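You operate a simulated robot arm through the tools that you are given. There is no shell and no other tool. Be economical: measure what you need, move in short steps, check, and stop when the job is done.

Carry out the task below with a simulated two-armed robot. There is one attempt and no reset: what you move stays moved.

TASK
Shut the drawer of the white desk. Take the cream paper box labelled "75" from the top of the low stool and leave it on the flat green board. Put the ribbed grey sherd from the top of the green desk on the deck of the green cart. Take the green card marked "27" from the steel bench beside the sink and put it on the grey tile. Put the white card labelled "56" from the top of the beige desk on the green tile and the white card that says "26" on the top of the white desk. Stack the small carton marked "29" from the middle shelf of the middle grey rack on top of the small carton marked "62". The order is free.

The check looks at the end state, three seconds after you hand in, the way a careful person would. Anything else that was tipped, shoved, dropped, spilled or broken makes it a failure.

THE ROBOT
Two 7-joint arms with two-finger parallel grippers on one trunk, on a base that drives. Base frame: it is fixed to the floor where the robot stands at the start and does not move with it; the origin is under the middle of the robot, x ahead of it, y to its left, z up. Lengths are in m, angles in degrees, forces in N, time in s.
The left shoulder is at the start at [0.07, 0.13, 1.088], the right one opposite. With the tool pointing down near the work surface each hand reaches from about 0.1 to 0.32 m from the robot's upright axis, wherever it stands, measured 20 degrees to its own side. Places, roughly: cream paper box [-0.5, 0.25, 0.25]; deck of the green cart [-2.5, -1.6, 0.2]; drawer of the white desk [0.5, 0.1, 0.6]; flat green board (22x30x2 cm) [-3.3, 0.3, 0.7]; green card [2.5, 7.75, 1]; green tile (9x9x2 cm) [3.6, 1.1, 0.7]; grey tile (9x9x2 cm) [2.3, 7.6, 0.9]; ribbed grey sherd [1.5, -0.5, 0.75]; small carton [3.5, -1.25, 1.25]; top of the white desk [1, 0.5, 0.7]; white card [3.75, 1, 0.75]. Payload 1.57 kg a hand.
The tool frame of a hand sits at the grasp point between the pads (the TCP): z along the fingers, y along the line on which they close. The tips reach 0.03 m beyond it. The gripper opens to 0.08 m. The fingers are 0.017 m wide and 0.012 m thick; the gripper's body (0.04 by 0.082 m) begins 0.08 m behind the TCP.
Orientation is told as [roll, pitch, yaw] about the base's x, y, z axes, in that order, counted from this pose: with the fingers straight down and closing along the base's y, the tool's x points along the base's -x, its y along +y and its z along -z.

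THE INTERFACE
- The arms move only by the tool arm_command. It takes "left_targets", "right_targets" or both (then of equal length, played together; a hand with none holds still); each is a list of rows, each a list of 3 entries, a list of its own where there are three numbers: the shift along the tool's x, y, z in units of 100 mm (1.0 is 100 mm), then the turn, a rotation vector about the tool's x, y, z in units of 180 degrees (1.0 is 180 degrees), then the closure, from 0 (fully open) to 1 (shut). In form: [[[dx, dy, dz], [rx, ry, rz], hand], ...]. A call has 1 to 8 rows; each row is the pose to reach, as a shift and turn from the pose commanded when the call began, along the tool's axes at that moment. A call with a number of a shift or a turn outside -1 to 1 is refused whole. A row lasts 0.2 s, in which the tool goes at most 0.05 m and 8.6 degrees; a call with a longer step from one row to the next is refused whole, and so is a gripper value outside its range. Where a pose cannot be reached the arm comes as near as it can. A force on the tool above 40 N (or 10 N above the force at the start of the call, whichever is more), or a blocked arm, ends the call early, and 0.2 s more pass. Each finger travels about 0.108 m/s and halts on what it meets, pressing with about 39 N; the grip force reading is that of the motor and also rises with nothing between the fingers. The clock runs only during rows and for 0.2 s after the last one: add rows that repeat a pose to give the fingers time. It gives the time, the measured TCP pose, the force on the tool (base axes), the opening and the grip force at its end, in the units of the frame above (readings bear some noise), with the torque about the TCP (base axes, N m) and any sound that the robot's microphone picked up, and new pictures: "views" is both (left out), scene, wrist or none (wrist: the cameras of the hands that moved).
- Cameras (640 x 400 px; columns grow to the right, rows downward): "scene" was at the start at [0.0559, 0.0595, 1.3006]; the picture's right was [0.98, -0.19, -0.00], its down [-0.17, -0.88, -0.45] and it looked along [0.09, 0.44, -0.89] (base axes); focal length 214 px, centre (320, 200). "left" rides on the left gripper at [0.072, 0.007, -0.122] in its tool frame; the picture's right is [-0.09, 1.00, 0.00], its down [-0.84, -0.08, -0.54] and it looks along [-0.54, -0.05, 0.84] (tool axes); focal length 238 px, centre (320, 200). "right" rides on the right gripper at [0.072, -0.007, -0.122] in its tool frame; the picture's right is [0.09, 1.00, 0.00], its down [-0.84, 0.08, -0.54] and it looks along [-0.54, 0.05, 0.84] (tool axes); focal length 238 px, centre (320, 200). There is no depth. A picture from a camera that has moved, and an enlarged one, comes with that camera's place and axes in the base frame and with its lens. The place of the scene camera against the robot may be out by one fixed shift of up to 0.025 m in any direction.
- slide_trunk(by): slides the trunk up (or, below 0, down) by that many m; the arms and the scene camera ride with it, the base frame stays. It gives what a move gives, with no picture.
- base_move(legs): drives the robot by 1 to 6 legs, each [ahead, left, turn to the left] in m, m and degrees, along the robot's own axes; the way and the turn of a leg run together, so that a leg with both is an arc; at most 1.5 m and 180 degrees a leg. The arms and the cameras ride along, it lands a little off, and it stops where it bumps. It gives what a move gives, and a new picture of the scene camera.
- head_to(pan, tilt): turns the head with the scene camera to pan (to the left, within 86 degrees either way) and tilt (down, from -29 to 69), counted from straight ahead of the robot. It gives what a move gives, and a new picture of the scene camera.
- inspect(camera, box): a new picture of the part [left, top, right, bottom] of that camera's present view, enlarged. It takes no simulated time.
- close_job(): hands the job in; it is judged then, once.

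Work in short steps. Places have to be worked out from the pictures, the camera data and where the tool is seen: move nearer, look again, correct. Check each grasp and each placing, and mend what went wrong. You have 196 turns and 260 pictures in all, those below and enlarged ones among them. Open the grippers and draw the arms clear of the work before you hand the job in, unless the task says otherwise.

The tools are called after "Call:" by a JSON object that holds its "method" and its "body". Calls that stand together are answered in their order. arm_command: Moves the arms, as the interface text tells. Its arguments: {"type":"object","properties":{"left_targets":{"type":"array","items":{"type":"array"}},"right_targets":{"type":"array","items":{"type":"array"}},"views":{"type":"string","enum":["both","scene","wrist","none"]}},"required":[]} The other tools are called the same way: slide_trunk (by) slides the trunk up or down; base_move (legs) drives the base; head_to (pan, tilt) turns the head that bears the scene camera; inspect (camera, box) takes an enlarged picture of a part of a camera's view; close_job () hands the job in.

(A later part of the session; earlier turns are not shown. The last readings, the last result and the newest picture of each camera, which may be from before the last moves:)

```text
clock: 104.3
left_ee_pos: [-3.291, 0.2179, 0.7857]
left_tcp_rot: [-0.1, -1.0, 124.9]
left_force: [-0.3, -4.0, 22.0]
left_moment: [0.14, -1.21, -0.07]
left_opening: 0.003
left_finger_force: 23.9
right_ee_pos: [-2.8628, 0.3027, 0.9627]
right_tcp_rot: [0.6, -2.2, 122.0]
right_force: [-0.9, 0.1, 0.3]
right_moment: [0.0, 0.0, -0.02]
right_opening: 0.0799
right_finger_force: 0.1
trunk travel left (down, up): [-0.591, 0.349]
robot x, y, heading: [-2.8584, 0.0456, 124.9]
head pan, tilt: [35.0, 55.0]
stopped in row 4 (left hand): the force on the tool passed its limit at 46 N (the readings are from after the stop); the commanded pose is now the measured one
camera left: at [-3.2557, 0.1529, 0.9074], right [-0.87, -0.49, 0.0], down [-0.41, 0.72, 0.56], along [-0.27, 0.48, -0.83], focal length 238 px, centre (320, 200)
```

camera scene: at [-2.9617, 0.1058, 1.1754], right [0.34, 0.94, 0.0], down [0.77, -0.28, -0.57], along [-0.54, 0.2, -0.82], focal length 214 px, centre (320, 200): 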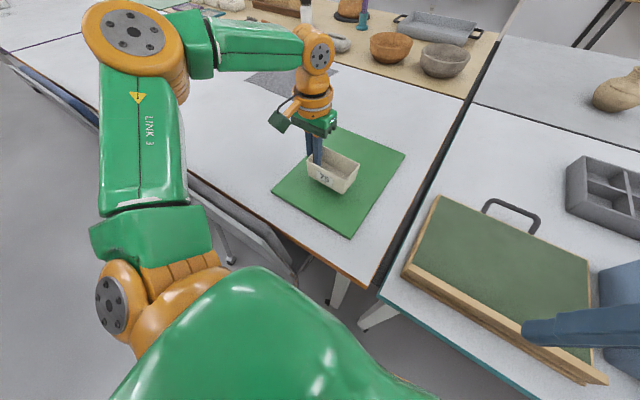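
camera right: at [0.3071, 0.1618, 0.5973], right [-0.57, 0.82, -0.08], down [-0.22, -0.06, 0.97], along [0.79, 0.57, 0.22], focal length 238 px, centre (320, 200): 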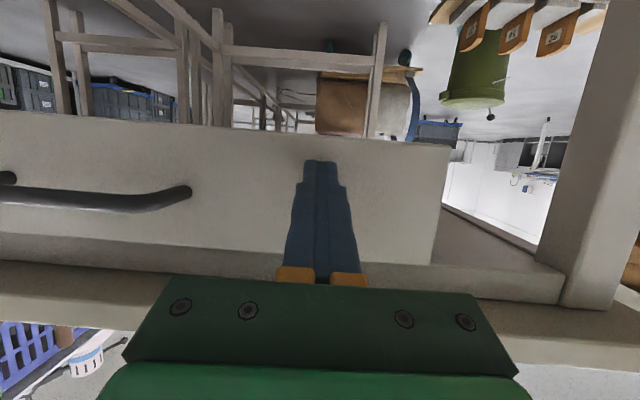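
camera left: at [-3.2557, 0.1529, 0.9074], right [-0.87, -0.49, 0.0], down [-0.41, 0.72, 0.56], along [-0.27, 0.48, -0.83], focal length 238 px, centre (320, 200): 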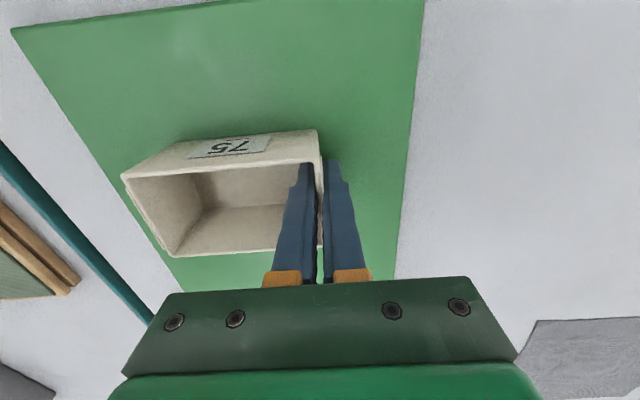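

Contact. Open (partly) and lift.

Call:
{"method": "arm_command", "body": {"left_targets": [[[0, 0, -0.02], [0, 0, 0], 0.8], [[0, 0, -0.02], [0, 0, 0], 0.5], [[0, 0, -0.02], [0, 0, 0], 0.5], [[0, 0, -0.3], [0, 0, 0], 0.5], [[0, 0, -0.7], [0, 0, 0], 0.5], [[0, 0, -1.0], [0, 0, 0], 0.5]], "views": "both"}}

```text
clock: 105.7
left_ee_pos: [-3.293, 0.2193, 0.883]
left_tcp_rot: [-0.1, -0.5, 124.8]
left_force: [0.8, -1.0, 1.1]
left_moment: [0.01, 0.01, 0.02]
left_opening: 0.04
left_finger_force: 0.0
right_ee_pos: [-2.8654, 0.3068, 0.962]
right_tcp_rot: [0.4, -1.8, 121.9]
right_force: [-0.1, 0.4, 0.3]
right_moment: [-0.02, -0.01, -0.02]
right_opening: 0.0802
right_finger_force: 0.1
trunk travel left (down, up): [-0.591, 0.349]
robot x, y, heading: [-2.8573, 0.0393, 125.1]
head pan, tilt: [35.0, 55.0]
camera scene: at [-2.9615, 0.1061, 1.1753], right [0.34, 0.94, 0.0], down [0.77, -0.28, -0.57], along [-0.54, 0.2, -0.82], focal length 214 px, centre (320, 200)
camera left: at [-3.2578, 0.155, 1.0057], right [-0.87, -0.49, 0.0], down [-0.41, 0.73, 0.55], along [-0.27, 0.48, -0.84], focal length 238 px, centre (320, 200)
```

scene: 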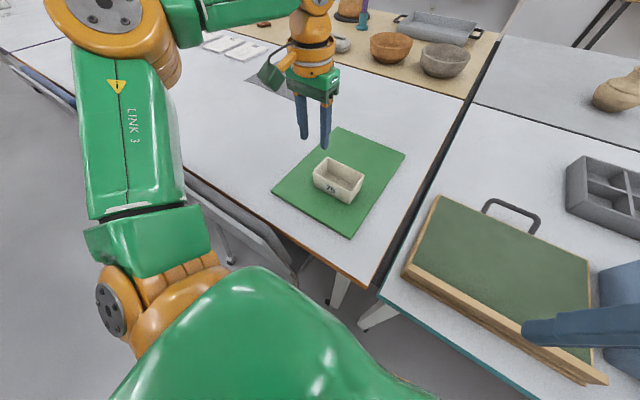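
left: 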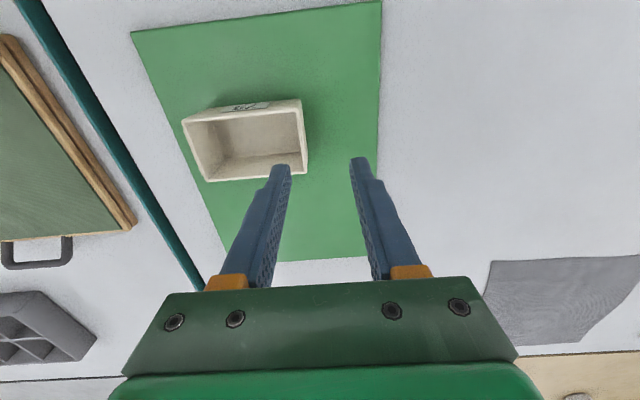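

Box 75 stands on the board. Next, trip to the right aisle (sherd, cards, carton). Retract the left hand, back off, and drive back past the stool.

Call:
{"method": "slide_trunk", "body": {"by": 0.15}}

Call:
{"method": "base_move", "body": {"legs": [[-0.5, 0, 0], [0, -1.3, 0], [-0.9, 0, 0]]}}

Call:
{"method": "arm_command", "body": {"left_targets": [[[0.3, -0.2, 0], [0, 0, 0], 0.2], [[0.6, -0.4, 0], [0, 0, 0], 0], [[0.9, -0.6, 0], [0, 0, 0], 0], [[1.0, -0.9, 0], [0, 0, 0], 0], [[1.0, -1.0, 0], [0, 0, 0], 0]], "views": "none"}}

Call:
{"method": "head_to", "body": {"pan": -60, "tilt": 35}}

```text
clock: 107.4
left_ee_pos: [-3.2932, 0.2192, 1.0334]
left_tcp_rot: [0.0, -0.4, 124.8]
left_force: [0.2, -0.6, 0.2]
left_moment: [-0.02, 0.0, -0.02]
left_opening: 0.0399
left_finger_force: 0.0
right_ee_pos: [-2.8653, 0.3056, 1.112]
right_tcp_rot: [0.5, -1.7, 122.0]
right_force: [-0.5, 0.0, -0.6]
right_moment: [0.0, -0.03, -0.01]
right_opening: 0.0797
right_finger_force: 0.1
trunk travel left (down, up): [-0.741, 0.199]
robot x, y, heading: [-2.857, 0.0425, 125.0]
head pan, tilt: [35.0, 55.0]
```

```text
clock: 120.8
left_ee_pos: [-1.4324, -0.1757, 1.0322]
left_tcp_rot: [-0.1, -0.5, 125.7]
left_force: [0.4, -0.1, -0.2]
left_moment: [0.01, 0.02, 0.02]
left_opening: 0.0399
left_finger_force: 0.0
right_ee_pos: [-1.0038, -0.0824, 1.1131]
right_tcp_rot: [0.5, -1.8, 122.8]
right_force: [0.0, 0.2, -0.1]
right_moment: [0.02, 0.0, 0.0]
right_opening: 0.08
right_finger_force: 0.1
trunk travel left (down, up): [-0.741, 0.199]
robot x, y, heading: [-0.9961, -0.3461, 126.0]
head pan, tilt: [35.0, 55.0]
camera scene: at [-1.0989, -0.2836, 1.3253], right [0.33, 0.94, 0.0], down [0.77, -0.27, -0.57], along [-0.54, 0.19, -0.82], focal length 214 px, centre (320, 200)
```

scene: 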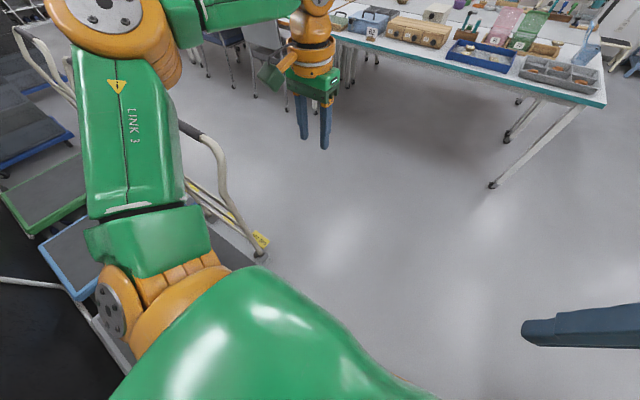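

```text
clock: 122.0
left_ee_pos: [-1.2913, -0.1985, 1.0327]
left_tcp_rot: [0.0, -0.5, 125.7]
left_force: [-0.5, -0.3, 0.2]
left_moment: [-0.02, 0.02, 0.0]
left_opening: 0.08
left_finger_force: 0.0
right_ee_pos: [-1.0049, -0.0823, 1.1127]
right_tcp_rot: [0.4, -1.7, 122.9]
right_force: [0.4, -0.6, 0.2]
right_moment: [-0.01, 0.01, -0.02]
right_opening: 0.0799
right_finger_force: 0.1
trunk travel left (down, up): [-0.741, 0.199]
robot x, y, heading: [-0.9942, -0.3465, 125.8]
head pan, tilt: [35.0, 55.0]
```

```text
clock: 123.7
left_ee_pos: [-1.2927, -0.1985, 1.0331]
left_tcp_rot: [-0.2, -0.5, 125.9]
left_force: [-0.9, 0.3, 0.1]
left_moment: [-0.01, -0.01, 0.02]
left_opening: 0.0798
left_finger_force: 0.2
right_ee_pos: [-1.0057, -0.0818, 1.1132]
right_tcp_rot: [0.5, -1.8, 122.9]
right_force: [-0.3, -0.2, 0.8]
right_moment: [0.01, -0.01, 0.0]
right_opening: 0.0802
right_finger_force: 0.1
trunk travel left (down, up): [-0.741, 0.199]
robot x, y, heading: [-0.9925, -0.3475, 126.0]
head pan, tilt: [-60.0, 35.0]
camera scene: at [-0.9945, -0.2273, 1.3536], right [0.91, -0.41, 0.0], down [-0.23, -0.52, -0.82], along [0.33, 0.75, -0.57], focal length 214 px, centre (320, 200)
```

scene: 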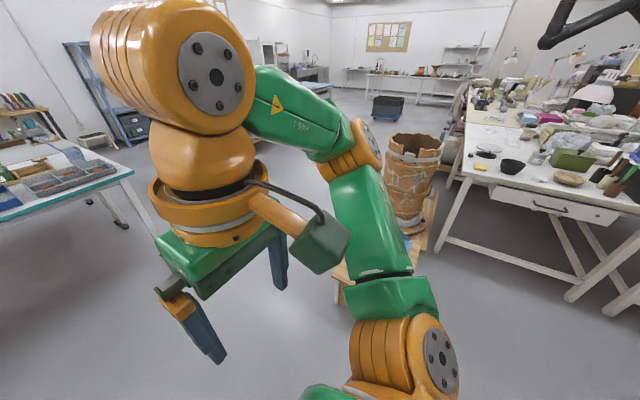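

Continue through the gap: sidestep right past the stool corner, then turn to heading 36 and look right.

Call:
{"method": "base_move", "body": {"legs": [[-0.2, -0.55, 0], [-0.17, -0.33, 0], [0, 0, -90]]}}

Call:
{"method": "head_to", "body": {"pan": -60, "tilt": 35}}

Call:
{"method": "head_to", "body": {"pan": -25, "tilt": 30}}

```text
clock: 132.8
left_ee_pos: [0.0833, 0.1575, 1.0324]
left_tcp_rot: [-0.1, -0.5, 34.9]
left_force: [-0.1, 0.9, 0.3]
left_moment: [-0.04, -0.02, -0.03]
left_opening: 0.0801
left_finger_force: 0.0
right_ee_pos: [0.1943, -0.1309, 1.1132]
right_tcp_rot: [0.4, -1.8, 32.1]
right_force: [0.5, -0.4, -0.5]
right_moment: [-0.02, 0.01, 0.0]
right_opening: 0.0801
right_finger_force: 0.0
trunk travel left (down, up): [-0.741, 0.199]
robot x, y, heading: [-0.0696, -0.141, 35.1]
head pan, tilt: [-60.0, 35.0]
camera scene: at [0.0458, -0.1481, 1.3536], right [-0.42, -0.91, 0.0], down [-0.52, 0.24, -0.82], along [0.74, -0.35, -0.57], focal length 214 px, centre (320, 200)
```

scene: 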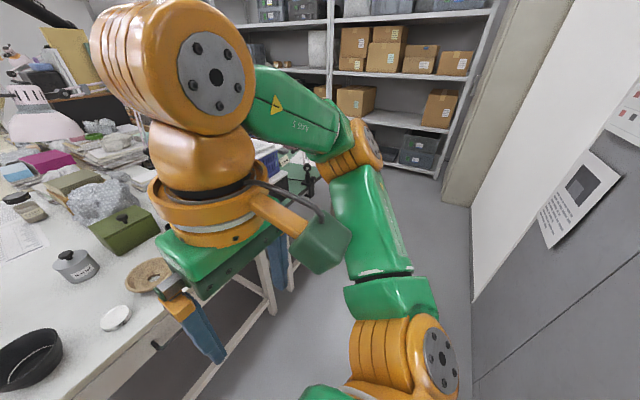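

```text
clock: 133.4
left_ee_pos: [0.0835, 0.159, 1.0323]
left_tcp_rot: [-0.2, -0.4, 35.0]
left_force: [0.3, 0.2, -0.6]
left_moment: [0.04, 0.01, 0.02]
left_opening: 0.0802
left_finger_force: 0.0
right_ee_pos: [0.1946, -0.1316, 1.1116]
right_tcp_rot: [0.5, -1.8, 32.1]
right_force: [0.7, 0.3, 0.8]
right_moment: [0.01, 0.01, 0.01]
right_opening: 0.0801
right_finger_force: 0.0
trunk travel left (down, up): [-0.741, 0.199]
robot x, y, heading: [-0.0709, -0.1347, 35.1]
head pan, tilt: [-60.0, 35.0]
camera scene: at [0.0458, -0.1482, 1.3536], right [-0.42, -0.91, 0.0], down [-0.52, 0.24, -0.82], along [0.74, -0.35, -0.57], focal length 214 px, centre (320, 200)
```

scene: 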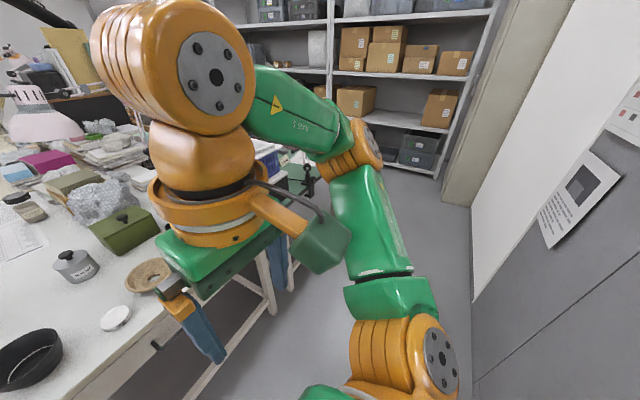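

```text
clock: 134.4
left_ee_pos: [0.0833, 0.1576, 1.033]
left_tcp_rot: [-0.1, -0.5, 35.0]
left_force: [-0.6, 0.4, -0.5]
left_moment: [-0.03, -0.04, 0.0]
left_opening: 0.0799
left_finger_force: 0.1
right_ee_pos: [0.1949, -0.1306, 1.1124]
right_tcp_rot: [0.5, -1.9, 32.1]
right_force: [0.2, -0.3, -0.5]
right_moment: [-0.02, 0.0, 0.0]
right_opening: 0.0803
right_finger_force: 0.0
trunk travel left (down, up): [-0.741, 0.199]
robot x, y, heading: [-0.0665, -0.1371, 35.0]
head pan, tilt: [-25.0, 30.0]
camera scene: at [0.055, -0.0955, 1.3614], right [0.17, -0.98, 0.0], down [-0.49, -0.09, -0.87], along [0.85, 0.15, -0.5], focal length 214 px, centre (320, 200)
```

scene: 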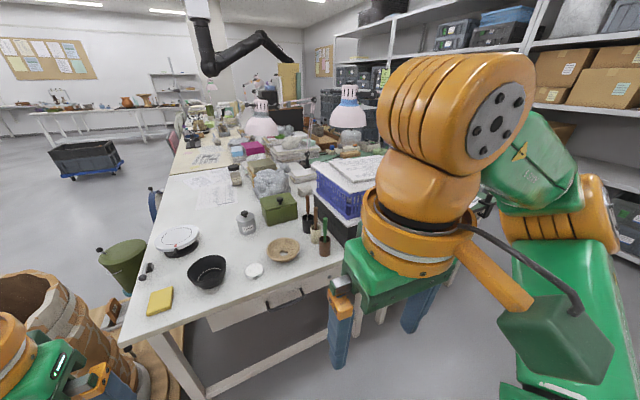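

The corridor ahead to the right (between cabinets and desks) is free. Sidestep right 1.2 and look.

Call:
{"method": "base_move", "body": {"legs": [[0.0, -1.2, 1]]}}

Call:
{"method": "head_to", "body": {"pan": 0, "tilt": 35}}

Call:
{"method": "head_to", "body": {"pan": -75, "tilt": 35}}

```text
clock: 140.6
left_ee_pos: [0.7819, -0.8343, 1.0327]
left_tcp_rot: [-0.1, -0.5, 35.3]
left_force: [-0.4, 0.4, 0.2]
left_moment: [0.03, 0.01, 0.02]
left_opening: 0.08
left_finger_force: 0.1
right_ee_pos: [0.8961, -1.1224, 1.1137]
right_tcp_rot: [0.4, -1.8, 32.4]
right_force: [-0.5, 0.0, 0.7]
right_moment: [0.04, 0.03, -0.02]
right_opening: 0.08
right_finger_force: 0.0
trunk travel left (down, up): [-0.741, 0.199]
robot x, y, heading: [0.6347, -1.1295, 35.1]
head pan, tilt: [-25.0, 30.0]
camera scene: at [0.7558, -1.0878, 1.3614], right [0.18, -0.98, 0.0], down [-0.49, -0.09, -0.87], along [0.85, 0.16, -0.5], focal length 214 px, centre (320, 200)
```

scene: 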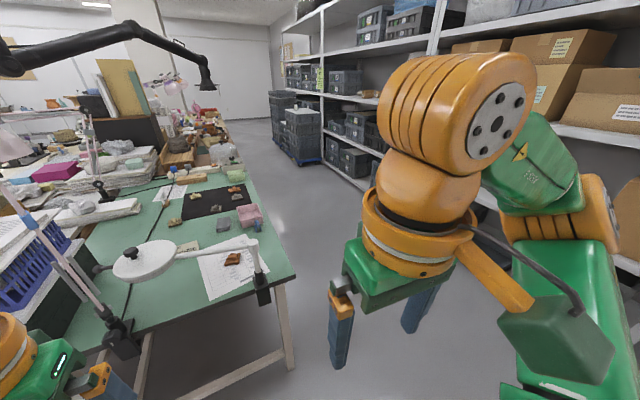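

```text
clock: 141.5
left_ee_pos: [0.7839, -0.8342, 1.0321]
left_tcp_rot: [-0.2, -0.5, 35.4]
left_force: [0.2, -0.3, 0.5]
left_moment: [-0.03, -0.01, 0.01]
left_opening: 0.0801
left_finger_force: 0.1
right_ee_pos: [0.8961, -1.1227, 1.1122]
right_tcp_rot: [0.6, -1.8, 32.4]
right_force: [0.5, -0.7, 0.2]
right_moment: [-0.01, 0.01, -0.01]
right_opening: 0.0799
right_finger_force: 0.0
trunk travel left (down, up): [-0.741, 0.199]
robot x, y, heading: [0.6341, -1.1323, 35.6]
head pan, tilt: [0.0, 35.0]
camera scene: at [0.7391, -1.0537, 1.3536], right [0.58, -0.82, 0.0], down [-0.47, -0.33, -0.82], along [0.67, 0.47, -0.57], focal length 214 px, centre (320, 200)
```

scene: 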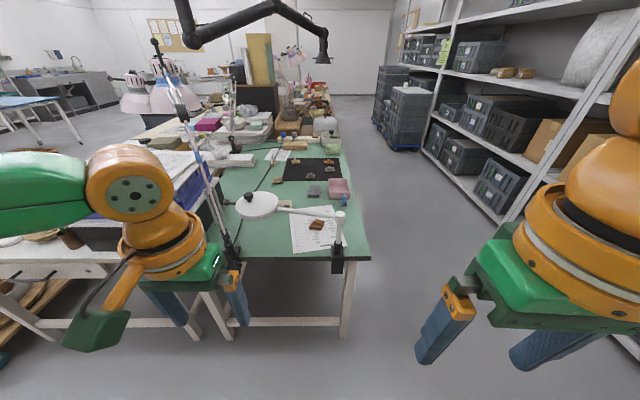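

```text
clock: 143.0
left_ee_pos: [0.7819, -0.8348, 1.033]
left_tcp_rot: [-0.1, -0.6, 35.3]
left_force: [-0.2, 0.0, 0.2]
left_moment: [-0.02, 0.03, 0.05]
left_opening: 0.0801
left_finger_force: 0.1
right_ee_pos: [0.8967, -1.1241, 1.1128]
right_tcp_rot: [0.6, -1.9, 32.3]
right_force: [0.0, -0.7, -0.4]
right_moment: [0.03, -0.01, -0.02]
right_opening: 0.08
right_finger_force: 0.0
trunk travel left (down, up): [-0.741, 0.199]
robot x, y, heading: [0.633, -1.1248, 35.4]
head pan, tilt: [-75.0, 35.0]
camera scene: at [0.7351, -1.1606, 1.3536], right [-0.64, -0.77, 0.0], down [-0.44, 0.37, -0.82], along [0.63, -0.52, -0.57], focal length 214 px, centre (320, 200)
```

scene: 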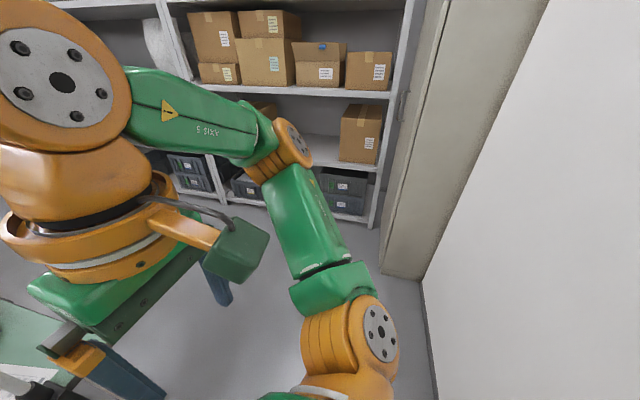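

The sherd should be near pixel (315,190) of the straight view. Look there enlarged.

Call:
{"method": "head_to", "body": {"pan": 0, "tilt": 35}}

Call:
{"method": "inspect", "body": {"camera": "scene", "box": [210, 120, 380, 260]}}

```text
clock: 144.4
left_ee_pos: [0.7825, -0.8356, 1.0335]
left_tcp_rot: [-0.1, -0.6, 35.3]
left_force: [-0.4, 0.3, -0.3]
left_moment: [-0.02, 0.01, 0.0]
left_opening: 0.0801
left_finger_force: 0.1
right_ee_pos: [0.8969, -1.1218, 1.1132]
right_tcp_rot: [0.6, -1.8, 32.5]
right_force: [0.7, 0.5, -0.9]
right_moment: [0.03, -0.02, -0.01]
right_opening: 0.0802
right_finger_force: 0.1
trunk travel left (down, up): [-0.741, 0.199]
robot x, y, heading: [0.631, -1.1313, 35.7]
head pan, tilt: [0.0, 35.0]
camera scene: at [0.739, -1.0536, 1.3536], right [0.58, -0.82, 0.0], down [-0.47, -0.33, -0.82], along [0.67, 0.47, -0.57], focal length 214 px, centre (320, 200)
```

scene: 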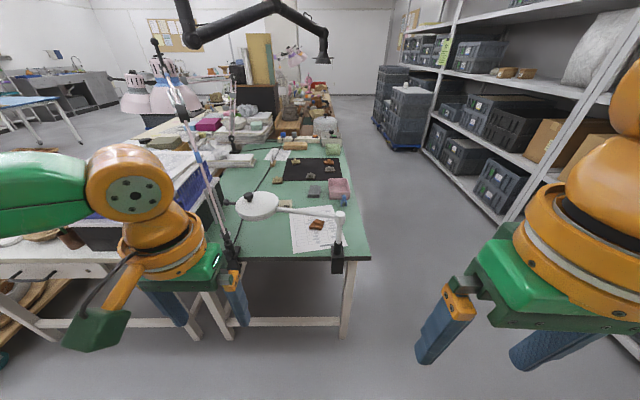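

```text
2.86 times, centred on (295, 190) of scene
camera zoom: at [0.739, -1.0536, 1.3536], right [0.58, -0.82, 0.0], down [-0.47, -0.33, -0.82], along [0.67, 0.47, -0.57], focal length 613 px, centre (391, 229)
```

zoom: 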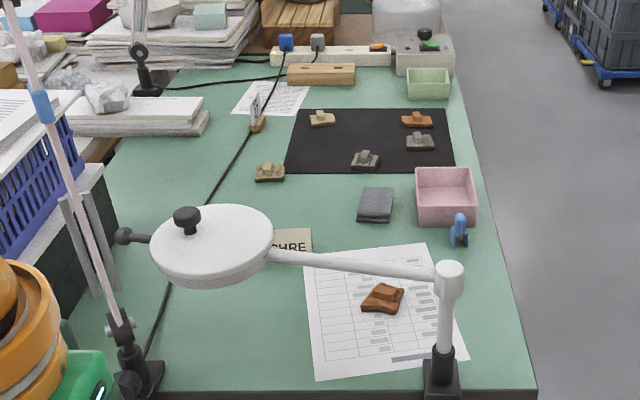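

Several sherds are around (mat at A≈1.1, slab at ≈(1.49,-0.49)). Go round into the right aisle and face the desk's long side.

Call:
{"method": "base_move", "body": {"legs": [[0, -0.72, 0], [1.15, 0, 0], [0, 0, 90]]}}

Call:
{"method": "head_to", "body": {"pan": 0, "tilt": 45}}

Call:
{"method": "inspect", "body": {"camera": "scene", "box": [210, 80, 450, 230]}}

```text
clock: 157.6
left_ee_pos: [1.6776, -0.9165, 1.033]
left_tcp_rot: [-0.1, -0.5, 125.0]
left_force: [-0.2, 0.1, -0.5]
left_moment: [0.04, 0.0, 0.0]
left_opening: 0.0798
left_finger_force: 0.0
right_ee_pos: [1.9664, -0.8052, 1.113]
right_tcp_rot: [0.5, -1.8, 122.0]
right_force: [0.4, 0.2, 0.0]
right_moment: [0.03, 0.0, 0.01]
right_opening: 0.0799
right_finger_force: 0.1
trunk travel left (down, up): [-0.741, 0.199]
robot x, y, heading: [1.9741, -1.0659, 125.2]
head pan, tilt: [0.0, 35.0]
camera scene: at [1.8876, -0.9575, 1.3536], right [0.82, 0.57, 0.0], down [0.33, -0.47, -0.82], along [-0.47, 0.67, -0.57], focal length 214 px, centre (320, 200)
```

scene: 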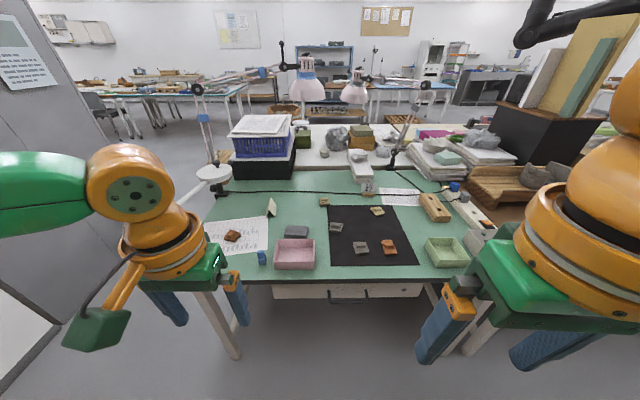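

```text
clock: 158.3
left_ee_pos: [1.6777, -0.9182, 1.0323]
left_tcp_rot: [-0.1, -0.4, 125.0]
left_force: [-1.4, 0.8, 0.7]
left_moment: [-0.01, -0.01, -0.04]
left_opening: 0.0799
left_finger_force: 0.1
right_ee_pos: [1.965, -0.8042, 1.112]
right_tcp_rot: [0.6, -1.8, 122.0]
right_force: [-0.2, 1.2, -0.1]
right_moment: [0.01, 0.04, 0.01]
right_opening: 0.0801
right_finger_force: 0.1
trunk travel left (down, up): [-0.741, 0.199]
robot x, y, heading: [1.9726, -1.0684, 125.4]
head pan, tilt: [0.0, 45.0]
camera scene: at [1.8913, -0.9631, 1.3389], right [0.82, 0.57, 0.0], down [0.41, -0.58, -0.71], along [-0.41, 0.58, -0.71], focal length 214 px, centre (320, 200)
```

scene: 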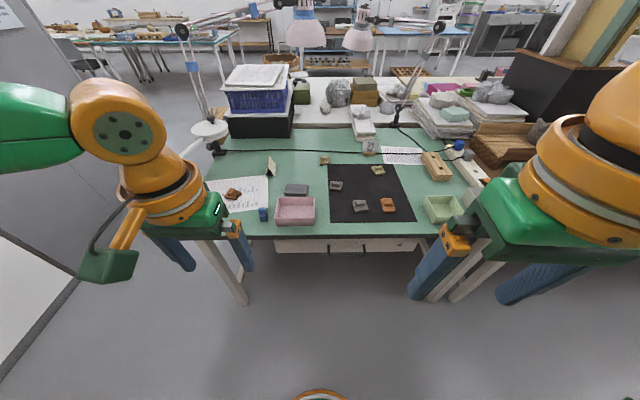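

```text
2.67 times, centred on (330, 155) of scene
camera zoom: at [1.8913, -0.9631, 1.3389], right [0.82, 0.57, 0.0], down [0.41, -0.58, -0.71], along [-0.41, 0.58, -0.71], focal length 572 px, centre (293, 320)
```

zoom: 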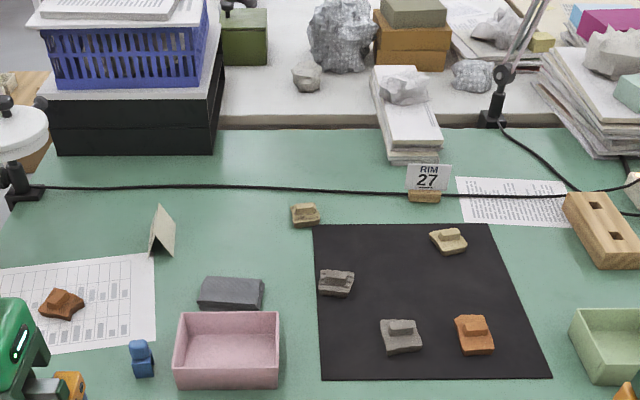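

Two grey candidates on the mat: (336,283) and (400,337). Enlarge strongly.

Call:
{"method": "inspect", "body": {"camera": "scene", "box": [320, 165, 400, 215]}}

Call:
{"method": "base_move", "body": {"legs": [[0.27, 0, 0]]}}

Call:
{"method": "inspect", "body": {"camera": "right", "box": [0, 0, 640, 400]}}

Call:
{"method": "inspect", "body": {"camera": "left", "box": [0, 0, 640, 400]}}

```text
8.00 times, centred on (360, 190) of scene
camera zoom: at [1.8913, -0.9631, 1.3389], right [0.82, 0.57, 0.0], down [0.41, -0.58, -0.71], along [-0.41, 0.58, -0.71], focal length 1716 px, centre (0, 280)
```

zoom: 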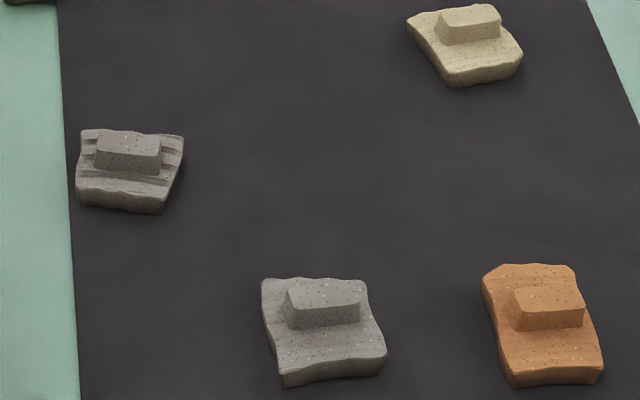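

```text
clock: 160.2
left_ee_pos: [1.5249, -0.6974, 1.0325]
left_tcp_rot: [-0.1, -0.5, 124.9]
left_force: [0.6, 1.2, 0.1]
left_moment: [0.02, -0.01, 0.02]
left_opening: 0.08
left_finger_force: 0.0
right_ee_pos: [1.8134, -0.5866, 1.1136]
right_tcp_rot: [0.5, -1.8, 122.1]
right_force: [0.9, -0.3, -0.7]
right_moment: [0.0, 0.03, 0.01]
right_opening: 0.0801
right_finger_force: 0.0
trunk travel left (down, up): [-0.741, 0.199]
robot x, y, heading: [1.8205, -0.8485, 124.9]
head pan, tilt: [0.0, 45.0]
camera scene: at [1.7382, -0.7446, 1.339], right [0.82, 0.57, 0.0], down [0.41, -0.58, -0.71], along [-0.41, 0.58, -0.71], focal length 214 px, centre (320, 200)
```

scene: 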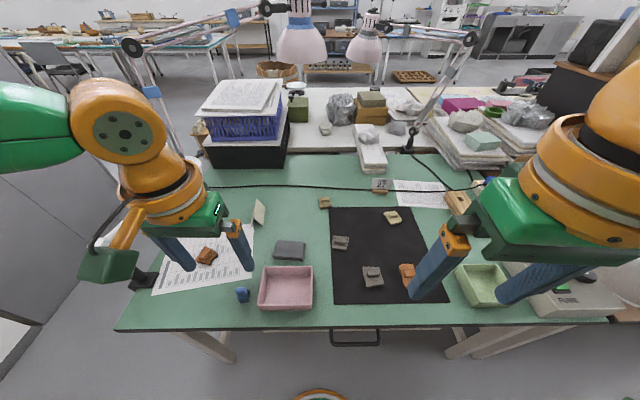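

```text
1.00 times, centred on (320, 200) of right (not enlarged: the box is as wide or as high as the picture)
camera zoom: at [1.8595, -0.6451, 1.2322], right [-0.79, -0.61, 0.01], down [-0.5, 0.65, 0.57], along [-0.35, 0.45, -0.82], focal length 238 px, centre (320, 200)
```

zoom: 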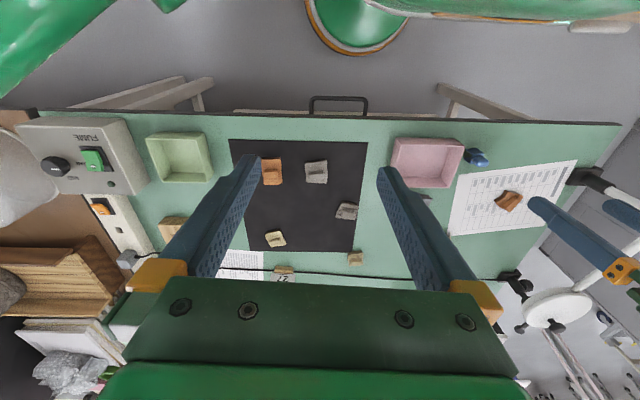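

```text
1.00 times, centred on (320, 200) of left (not enlarged: the box is as wide or as high as the picture)
camera zoom: at [1.5596, -0.7622, 1.1554], right [-0.87, -0.49, 0.0], down [-0.41, 0.73, 0.55], along [-0.27, 0.48, -0.83], focal length 238 px, centre (320, 200)
```

zoom: 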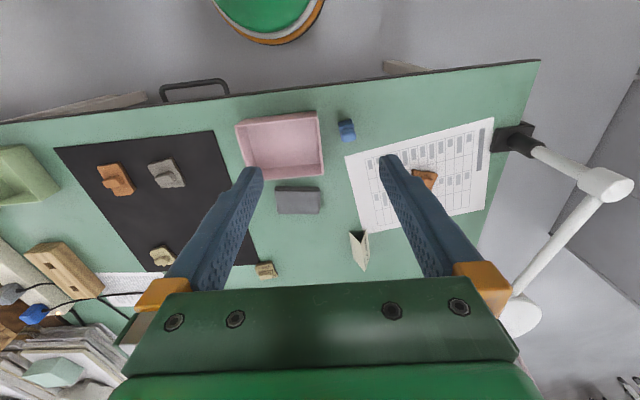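

The ribbed grey one is the left/far piece at ≈(1.568,-0.388), with a grip block on top. Drive 0.13 closer and bring the right hand above it.

Call:
{"method": "base_move", "body": {"legs": [[0.13, 0, 0]]}}

Call:
{"method": "arm_command", "body": {"right_targets": [[[-0.35, 0.2, 0.1], [0, 0, 0], 0], [[-0.7, 0.4, 0.2], [0, 0, 0], 0], [[-1.0, 0.6, 0.4], [0, 0, 0], 0], [[-1.0, 0.8, 0.7], [0, 0, 0], 0], [[-1.0, 0.8, 1.0], [0, 0, 0], 0], [[-1.0, 0.8, 1.0], [0, 0, 0], 0]], "views": "none"}}

Call:
{"method": "arm_command", "body": {"right_targets": [[[-0.35, 0.0, 0.2], [0, 0, 0], 0], [[-0.7, 0, 0.6], [0, 0, 0], 0], [[-0.7, 0, 1.0], [0, 0, 0], 0], [[-0.7, 0, 1.0], [0, 0, 0], 0]], "views": "wrist"}}

```text
clock: 161.5
left_ee_pos: [1.4508, -0.5915, 1.0341]
left_tcp_rot: [-0.2, -0.7, 124.9]
left_force: [-0.7, 0.1, -0.2]
left_moment: [0.03, 0.01, 0.01]
left_opening: 0.0801
left_finger_force: 0.0
right_ee_pos: [1.7398, -0.4804, 1.1123]
right_tcp_rot: [0.4, -2.0, 122.0]
right_force: [0.9, -0.2, -0.2]
right_moment: [0.02, 0.0, 0.01]
right_opening: 0.08
right_finger_force: 0.1
trunk travel left (down, up): [-0.741, 0.199]
robot x, y, heading: [1.7403, -0.7391, 124.7]
head pan, tilt: [0.0, 45.0]
camera scene: at [1.6643, -0.6389, 1.3391], right [0.82, 0.57, 0.0], down [0.4, -0.58, -0.71], along [-0.41, 0.58, -0.71], focal length 214 px, centre (320, 200)
```

scene: 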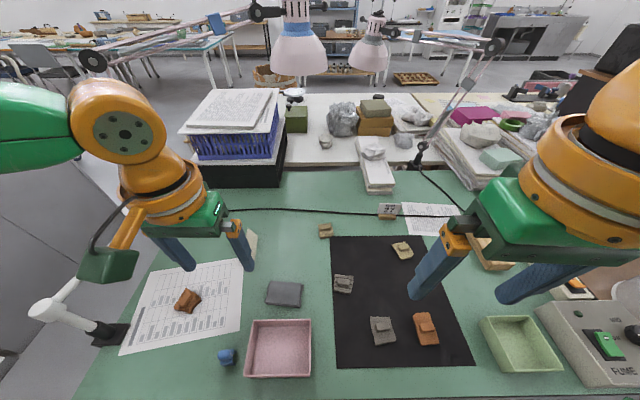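

```text
clock: 162.9
left_ee_pos: [1.4485, -0.5901, 1.0326]
left_tcp_rot: [-0.1, -0.5, 124.9]
left_force: [-0.2, -0.5, -0.1]
left_moment: [0.03, -0.01, -0.05]
left_opening: 0.0802
left_finger_force: 0.0
right_ee_pos: [1.6175, -0.4344, 1.0167]
right_tcp_rot: [0.5, -2.0, 121.9]
right_force: [-0.3, -0.3, 0.2]
right_moment: [0.0, 0.0, -0.01]
right_opening: 0.0799
right_finger_force: 0.1
trunk travel left (down, up): [-0.741, 0.199]
robot x, y, heading: [1.7418, -0.7426, 124.7]
head pan, tilt: [0.0, 45.0]
```

```text
refused: row 2 steps farther than a row can; nothing moved
```

Move to above the sherd: forward 0.065, left 0.018, down 0.1.

Call:
{"method": "arm_command", "body": {"right_targets": [[[-0.3, 0.1, 0.2], [0, 0, 0], 0], [[-0.65, 0.18, 0.5], [0, 0, 0], 0], [[-0.65, 0.18, 0.9], [0, 0, 0], 0], [[-0.65, 0.18, 0.9], [0, 0, 0], 0]], "views": "wrist"}}

```text
clock: 163.9
left_ee_pos: [1.4488, -0.5913, 1.0332]
left_tcp_rot: [-0.1, -0.5, 124.9]
left_force: [-0.5, -0.5, 0.2]
left_moment: [0.01, 0.03, 0.06]
left_opening: 0.0802
left_finger_force: 0.0
right_ee_pos: [1.5643, -0.386, 0.9281]
right_tcp_rot: [0.5, -1.8, 122.0]
right_force: [-0.4, -1.1, 0.2]
right_moment: [-0.01, 0.0, -0.03]
right_opening: 0.0797
right_finger_force: 0.1
trunk travel left (down, up): [-0.741, 0.199]
robot x, y, heading: [1.7476, -0.7466, 124.8]
head pan, tilt: [0.0, 45.0]
camera right: at [1.6102, -0.4453, 1.048], right [-0.8, -0.61, 0.01], down [-0.5, 0.66, 0.57], along [-0.35, 0.45, -0.82], focal length 238 px, centre (320, 200)
```

right: 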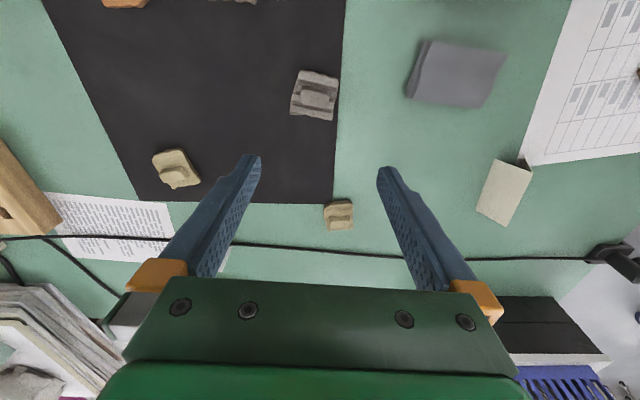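

Sherd centre ≈(1.577,-0.395,0.745). Correct by (-1.5 cm fwd, -0.6 cm left) and descend to 0.82, then look.

Call:
{"method": "arm_command", "body": {"right_targets": [[[0.15, -0.06, 0.3], [0, 0, 0], 0.3], [[0.15, -0.06, 0.7], [0, 0, 0], 0.3], [[0.15, -0.06, 1.0], [0, 0, 0], 0.3], [[0.15, -0.06, 1.0], [0, 0, 0], 0.3]], "views": "wrist"}}

```text
clock: 164.9
left_ee_pos: [1.4493, -0.5895, 1.0325]
left_tcp_rot: [-0.1, -0.4, 124.8]
left_force: [0.0, 0.7, 0.1]
left_moment: [-0.03, 0.02, 0.0]
left_opening: 0.0802
left_finger_force: 0.0
right_ee_pos: [1.5727, -0.3913, 0.8287]
right_tcp_rot: [0.6, -1.8, 122.0]
right_force: [-0.3, -1.0, -0.1]
right_moment: [0.0, 0.02, -0.01]
right_opening: 0.056
right_finger_force: 0.0
trunk travel left (down, up): [-0.741, 0.199]
robot x, y, heading: [1.7433, -0.7444, 124.7]
head pan, tilt: [0.0, 45.0]
camera right: at [1.6199, -0.4507, 0.948], right [-0.8, -0.61, 0.01], down [-0.5, 0.66, 0.57], along [-0.35, 0.45, -0.82], focal length 238 px, centre (320, 200)
```

right: 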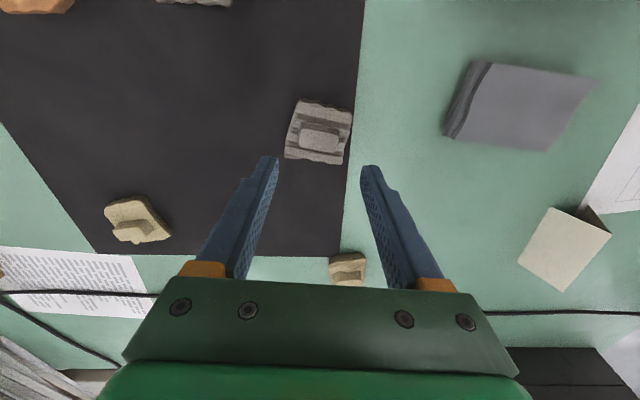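

Aligned laterally; shift 1 cm back and descend 4 cm.

Call:
{"method": "arm_command", "body": {"right_targets": [[[0.1, -0.01, 0.1], [0, 0, 0], 0.3], [[0.1, -0.01, 0.25], [0, 0, 0], 0.3], [[0.1, -0.01, 0.4], [0, 0, 0], 0.3], [[0.1, -0.01, 0.4], [0, 0, 0], 0.3]], "views": "wrist"}}

```text
clock: 165.9
left_ee_pos: [1.4493, -0.5903, 1.0334]
left_tcp_rot: [-0.1, -0.5, 124.8]
left_force: [0.5, 0.4, 0.3]
left_moment: [-0.02, 0.02, 0.01]
left_opening: 0.0802
left_finger_force: 0.1
right_ee_pos: [1.5787, -0.401, 0.7892]
right_tcp_rot: [0.5, -1.9, 122.0]
right_force: [0.1, -0.2, -0.9]
right_moment: [-0.04, 0.0, 0.02]
right_opening: 0.056
right_finger_force: 0.1
trunk travel left (down, up): [-0.741, 0.199]
robot x, y, heading: [1.7417, -0.7402, 125.3]
head pan, tilt: [0.0, 45.0]
camera right: at [1.626, -0.4589, 0.9073], right [-0.8, -0.61, 0.01], down [-0.5, 0.66, 0.57], along [-0.35, 0.45, -0.82], focal length 238 px, centre (320, 200)
```

right: 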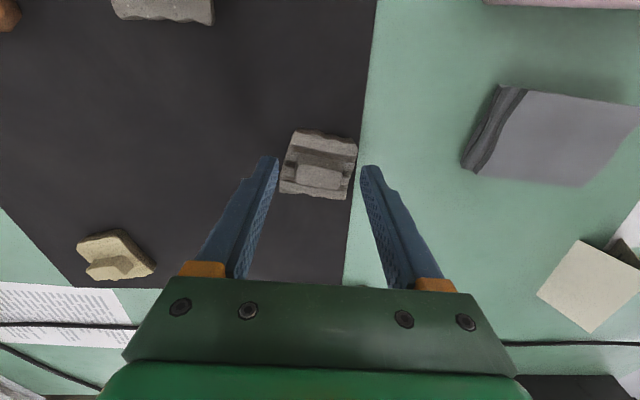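

Narrow the gap to 4 cm so the tips go beside the block above the plate; lower gently.

Call:
{"method": "arm_command", "body": {"right_targets": [[[0, 0, 0], [0, 0, 0], 0.48], [[0, 0, 0], [0, 0, 0], 0.48], [[0, 0, 0.04], [0, 0, 0], 0.48], [[0, 0, 0.08], [0, 0, 0], 0.48], [[0, 0, 0.12], [0, 0, 0], 0.48], [[0, 0, 0.16], [0, 0, 0], 0.48]], "views": "wrist"}}

```text
clock: 166.9
left_ee_pos: [1.452, -0.5956, 1.0329]
left_tcp_rot: [-0.1, -0.8, 125.0]
left_force: [0.4, 0.5, 0.5]
left_moment: [0.01, -0.01, -0.03]
left_opening: 0.0797
left_finger_force: 0.2
right_ee_pos: [1.5785, -0.3992, 0.7853]
right_tcp_rot: [0.7, -2.6, 121.9]
right_force: [4.2, -2.4, 22.6]
right_moment: [0.07, -0.47, -0.07]
right_opening: 0.0424
right_finger_force: 0.3
trunk travel left (down, up): [-0.741, 0.199]
robot x, y, heading: [1.7428, -0.7379, 125.0]
head pan, tilt: [0.0, 45.0]
stopped in row 5 (right hand): the force on the tool passed its limit at 46 N (the readings are from after the stop); the commanded pose is now the measured one
camera right: at [1.6263, -0.4609, 0.903], right [-0.8, -0.6, 0.01], down [-0.49, 0.65, 0.58], along [-0.35, 0.46, -0.81], focal length 238 px, centre (320, 200)
```

right: 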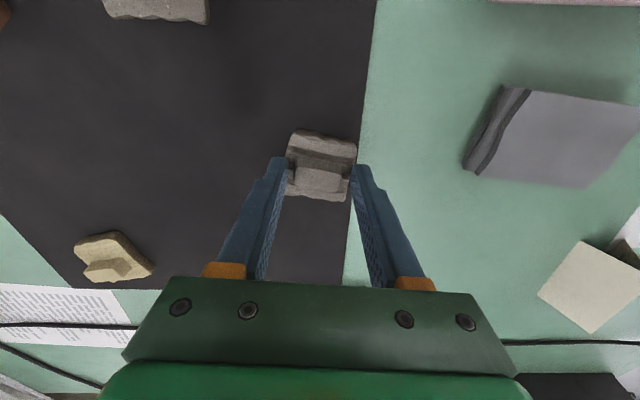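

Tips rest on the plate beside the block. Raise 2 mm and close.

Call:
{"method": "arm_command", "body": {"right_targets": [[[0, 0, -0.02], [0, 0, 0], 0.7], [[0, 0, -0.02], [0, 0, 0], 1], [[0, 0, -0.02], [0, 0, 0], 1], [[0, 0, -0.02], [0, 0, 0], 1], [[0, 0, -0.3], [0, 0, 0], 1], [[0, 0, -0.7], [0, 0, 0], 1]], "views": "wrist"}}

```text
clock: 168.3
left_ee_pos: [1.4492, -0.591, 1.0325]
left_tcp_rot: [-0.1, -0.5, 125.0]
left_force: [-0.5, -0.2, -0.3]
left_moment: [0.01, 0.0, -0.01]
left_opening: 0.0796
left_finger_force: 0.0
right_ee_pos: [1.5823, -0.4028, 0.8521]
right_tcp_rot: [0.5, -2.3, 122.1]
right_force: [-0.3, -1.1, -0.2]
right_moment: [-0.05, 0.01, -0.02]
right_opening: 0.031
right_finger_force: 39.1
trunk travel left (down, up): [-0.741, 0.199]
robot x, y, heading: [1.7423, -0.737, 125.1]
head pan, tilt: [0.0, 45.0]
camera right: at [1.6279, -0.4622, 0.97], right [-0.8, -0.61, 0.01], down [-0.49, 0.65, 0.58], along [-0.35, 0.46, -0.82], focal length 238 px, centre (320, 200)
```

right: 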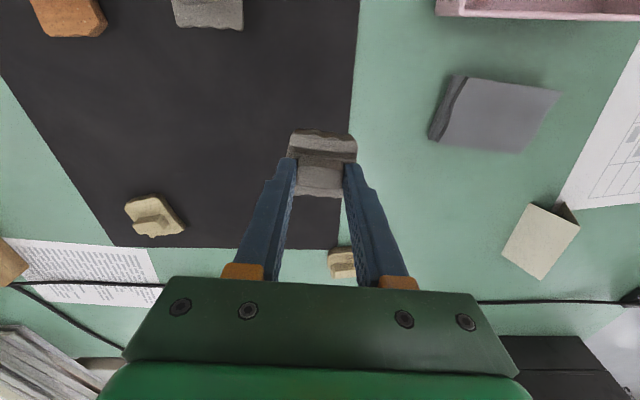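

Sherd grasped (3.1 cm) and lifted. Retract the right hand close to the body, back off and drive along the aisle to the beige desk.

Call:
{"method": "arm_command", "body": {"right_targets": [[[0.2, -0.1, -0.3], [0, 0, 0], 1], [[0.5, -0.3, -0.6], [0, 0, 0], 1], [[0.8, -0.5, -0.9], [0, 0, 0], 1], [[1.0, -0.8, -1.0], [0, 0, 0], 1], [[1.0, -0.8, -1.0], [0, 0, 0], 1]], "views": "none"}}

Call:
{"method": "base_move", "body": {"legs": [[-0.38, 0, 0], [0, -1.3, 0]]}}

Call:
{"method": "head_to", "body": {"pan": -50, "tilt": 30}}

```text
clock: 169.5
left_ee_pos: [1.4497, -0.5897, 1.0321]
left_tcp_rot: [0.0, -0.5, 124.9]
left_force: [-0.1, 0.8, 0.0]
left_moment: [-0.02, 0.0, -0.03]
left_opening: 0.0802
left_finger_force: 0.0
right_ee_pos: [1.7044, -0.4444, 0.9447]
right_tcp_rot: [0.5, -2.3, 121.8]
right_force: [0.1, -0.2, -0.6]
right_moment: [-0.01, -0.02, -0.03]
right_opening: 0.0308
right_finger_force: 39.0
trunk travel left (down, up): [-0.741, 0.199]
robot x, y, heading: [1.743, -0.7398, 125.0]
head pan, tilt: [0.0, 45.0]
```

```text
clock: 178.0
left_ee_pos: [2.7433, -0.1691, 1.0331]
left_tcp_rot: [-0.1, -0.5, 122.4]
left_force: [0.0, 0.1, -0.1]
left_moment: [-0.02, 0.01, 0.02]
left_opening: 0.0799
left_finger_force: 0.1
right_ee_pos: [3.0055, -0.0352, 0.946]
right_tcp_rot: [0.5, -2.3, 119.4]
right_force: [-0.4, -0.3, 0.2]
right_moment: [-0.04, 0.01, 0.01]
right_opening: 0.0308
right_finger_force: 38.7
trunk travel left (down, up): [-0.741, 0.199]
robot x, y, heading: [3.0305, -0.3379, 122.4]
head pan, tilt: [0.0, 45.0]
camera scene: at [2.9548, -0.2261, 1.3388], right [0.84, 0.54, 0.0], down [0.38, -0.6, -0.71], along [-0.38, 0.6, -0.71], focal length 214 px, centre (320, 200)
```

scene: 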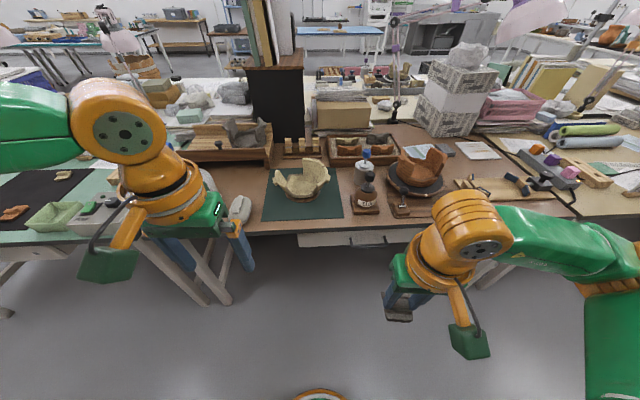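

```text
clock: 179.2
left_ee_pos: [2.7438, -0.1692, 1.0328]
left_tcp_rot: [0.0, -0.5, 122.4]
left_force: [0.7, -0.3, -0.3]
left_moment: [0.0, -0.02, -0.04]
left_opening: 0.0798
left_finger_force: 0.1
right_ee_pos: [3.0053, -0.0351, 0.9461]
right_tcp_rot: [0.5, -2.3, 119.5]
right_force: [0.5, -0.4, 0.4]
right_moment: [-0.01, 0.0, -0.05]
right_opening: 0.0311
right_finger_force: 39.5
trunk travel left (down, up): [-0.741, 0.199]
robot x, y, heading: [3.0341, -0.3368, 122.7]
head pan, tilt: [-50.0, 30.0]
camera scene: at [3.0259, -0.2082, 1.3614], right [0.95, -0.3, 0.0], down [-0.15, -0.48, -0.87], along [0.26, 0.83, -0.5], focal length 214 px, centre (320, 200)
```

scene: 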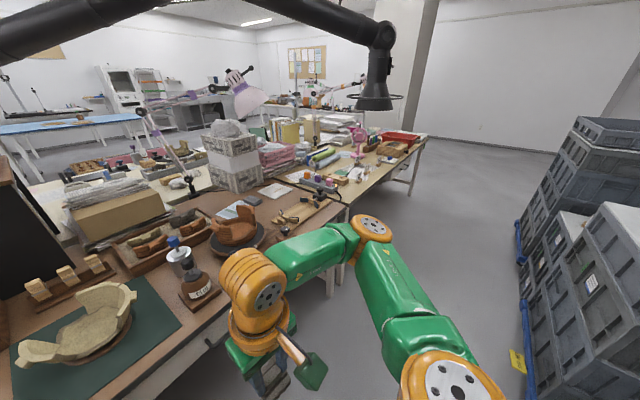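

The cards lie about 1.3 m further on. Continue sideways along the aisle, keeping clear of the tote stack.

Call:
{"method": "base_move", "body": {"legs": [[0, 0, 3], [0.1, -1.2, 0]]}}

Call:
{"method": "head_to", "body": {"pan": 0, "tilt": 42}}

```text
clock: 185.7
left_ee_pos: [3.6439, 0.5883, 1.0327]
left_tcp_rot: [-0.1, -0.5, 125.8]
left_force: [-1.3, -0.3, 0.3]
left_moment: [0.03, 0.0, 0.0]
left_opening: 0.08
left_finger_force: 0.0
right_ee_pos: [3.8966, 0.7378, 0.9454]
right_tcp_rot: [0.4, -2.4, 122.7]
right_force: [0.8, -0.4, -0.3]
right_moment: [-0.01, 0.01, -0.03]
right_opening: 0.0309
right_finger_force: 38.9
trunk travel left (down, up): [-0.741, 0.199]
robot x, y, heading: [3.9386, 0.4436, 125.8]
head pan, tilt: [-50.0, 30.0]
camera scene: at [3.9263, 0.5664, 1.3614], right [0.97, -0.25, 0.0], down [-0.12, -0.48, -0.87], along [0.21, 0.84, -0.5], focal length 214 px, centre (320, 200)
```

scene: 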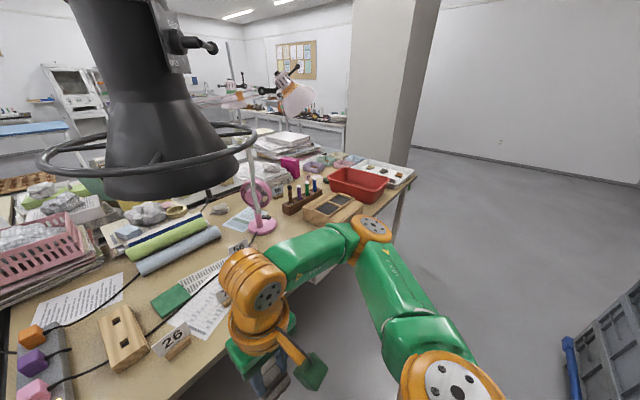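

```text
clock: 186.8
left_ee_pos: [3.6423, 0.5886, 1.0327]
left_tcp_rot: [-0.1, -0.5, 125.7]
left_force: [-0.3, -0.3, -0.2]
left_moment: [0.01, 0.02, 0.01]
left_opening: 0.0802
left_finger_force: 0.0
right_ee_pos: [3.8966, 0.7383, 0.9463]
right_tcp_rot: [0.4, -2.2, 122.7]
right_force: [-0.4, 0.2, -0.3]
right_moment: [-0.01, -0.05, 0.02]
right_opening: 0.0308
right_finger_force: 38.7
trunk travel left (down, up): [-0.741, 0.199]
robot x, y, heading: [3.9439, 0.4401, 125.8]
head pan, tilt: [0.0, 42.0]
camera scene: at [3.8557, 0.5469, 1.3431], right [0.81, 0.58, 0.0], down [0.39, -0.54, -0.74], along [-0.43, 0.6, -0.67], focal length 214 px, centre (320, 200)
```

scene: 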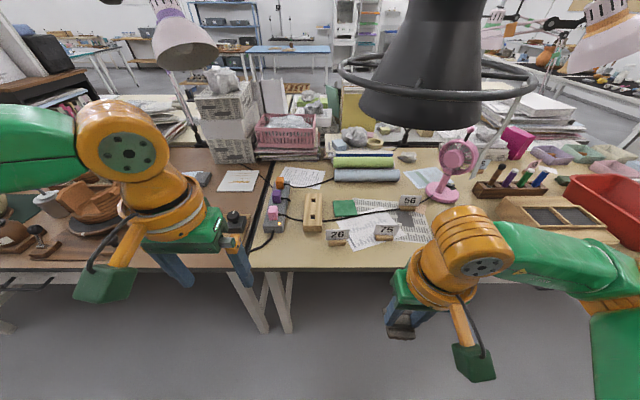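

Cards 26, 75, 56 stand in wooden blocks; the green tile is at ≈(3.57,1.11). A fume hood hangs close before my head, so I lower the trunk and look at it again.

Call:
{"method": "slide_trunk", "body": {"by": -0.2}}

Call:
{"method": "head_to", "body": {"pan": 0, "tilt": 20}}

```text
clock: 189.0
left_ee_pos: [3.6424, 0.5874, 0.8341]
left_tcp_rot: [-0.1, -0.5, 125.7]
left_force: [-0.4, 0.0, -0.3]
left_moment: [0.02, -0.01, 0.05]
left_opening: 0.0799
left_finger_force: 0.0
right_ee_pos: [3.8964, 0.7376, 0.7465]
right_tcp_rot: [0.5, -2.3, 122.6]
right_force: [-0.1, -0.9, 0.7]
right_moment: [-0.01, 0.01, -0.01]
right_opening: 0.0309
right_finger_force: 38.6
trunk travel left (down, up): [-0.541, 0.399]
robot x, y, heading: [3.9403, 0.4407, 125.5]
head pan, tilt: [0.0, 42.0]
```

```text
clock: 189.9
left_ee_pos: [3.6428, 0.5889, 0.8334]
left_tcp_rot: [-0.1, -0.4, 125.7]
left_force: [0.4, 0.2, -0.7]
left_moment: [0.02, -0.02, 0.01]
left_opening: 0.08
left_finger_force: 0.0
right_ee_pos: [3.8965, 0.7381, 0.7458]
right_tcp_rot: [0.5, -2.3, 122.7]
right_force: [-0.1, -0.2, 0.4]
right_moment: [0.02, -0.06, 0.0]
right_opening: 0.0308
right_finger_force: 38.5
trunk travel left (down, up): [-0.541, 0.399]
robot x, y, heading: [3.9404, 0.4416, 125.8]
head pan, tilt: [0.0, 20.0]
camera scene: at [3.85, 0.5545, 1.1774], right [0.81, 0.58, 0.0], down [0.2, -0.28, -0.94], along [-0.55, 0.76, -0.34], focal length 214 px, centre (320, 200)
```

scene: 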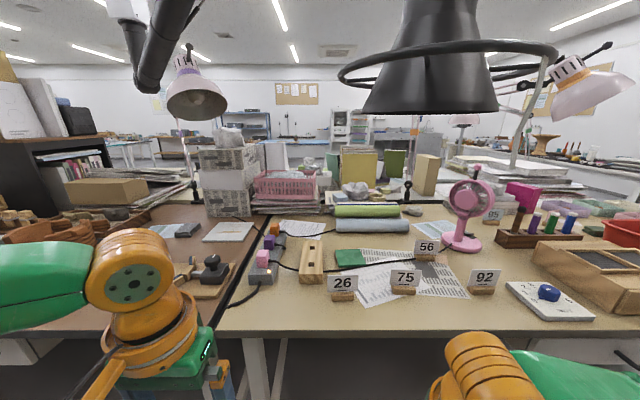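

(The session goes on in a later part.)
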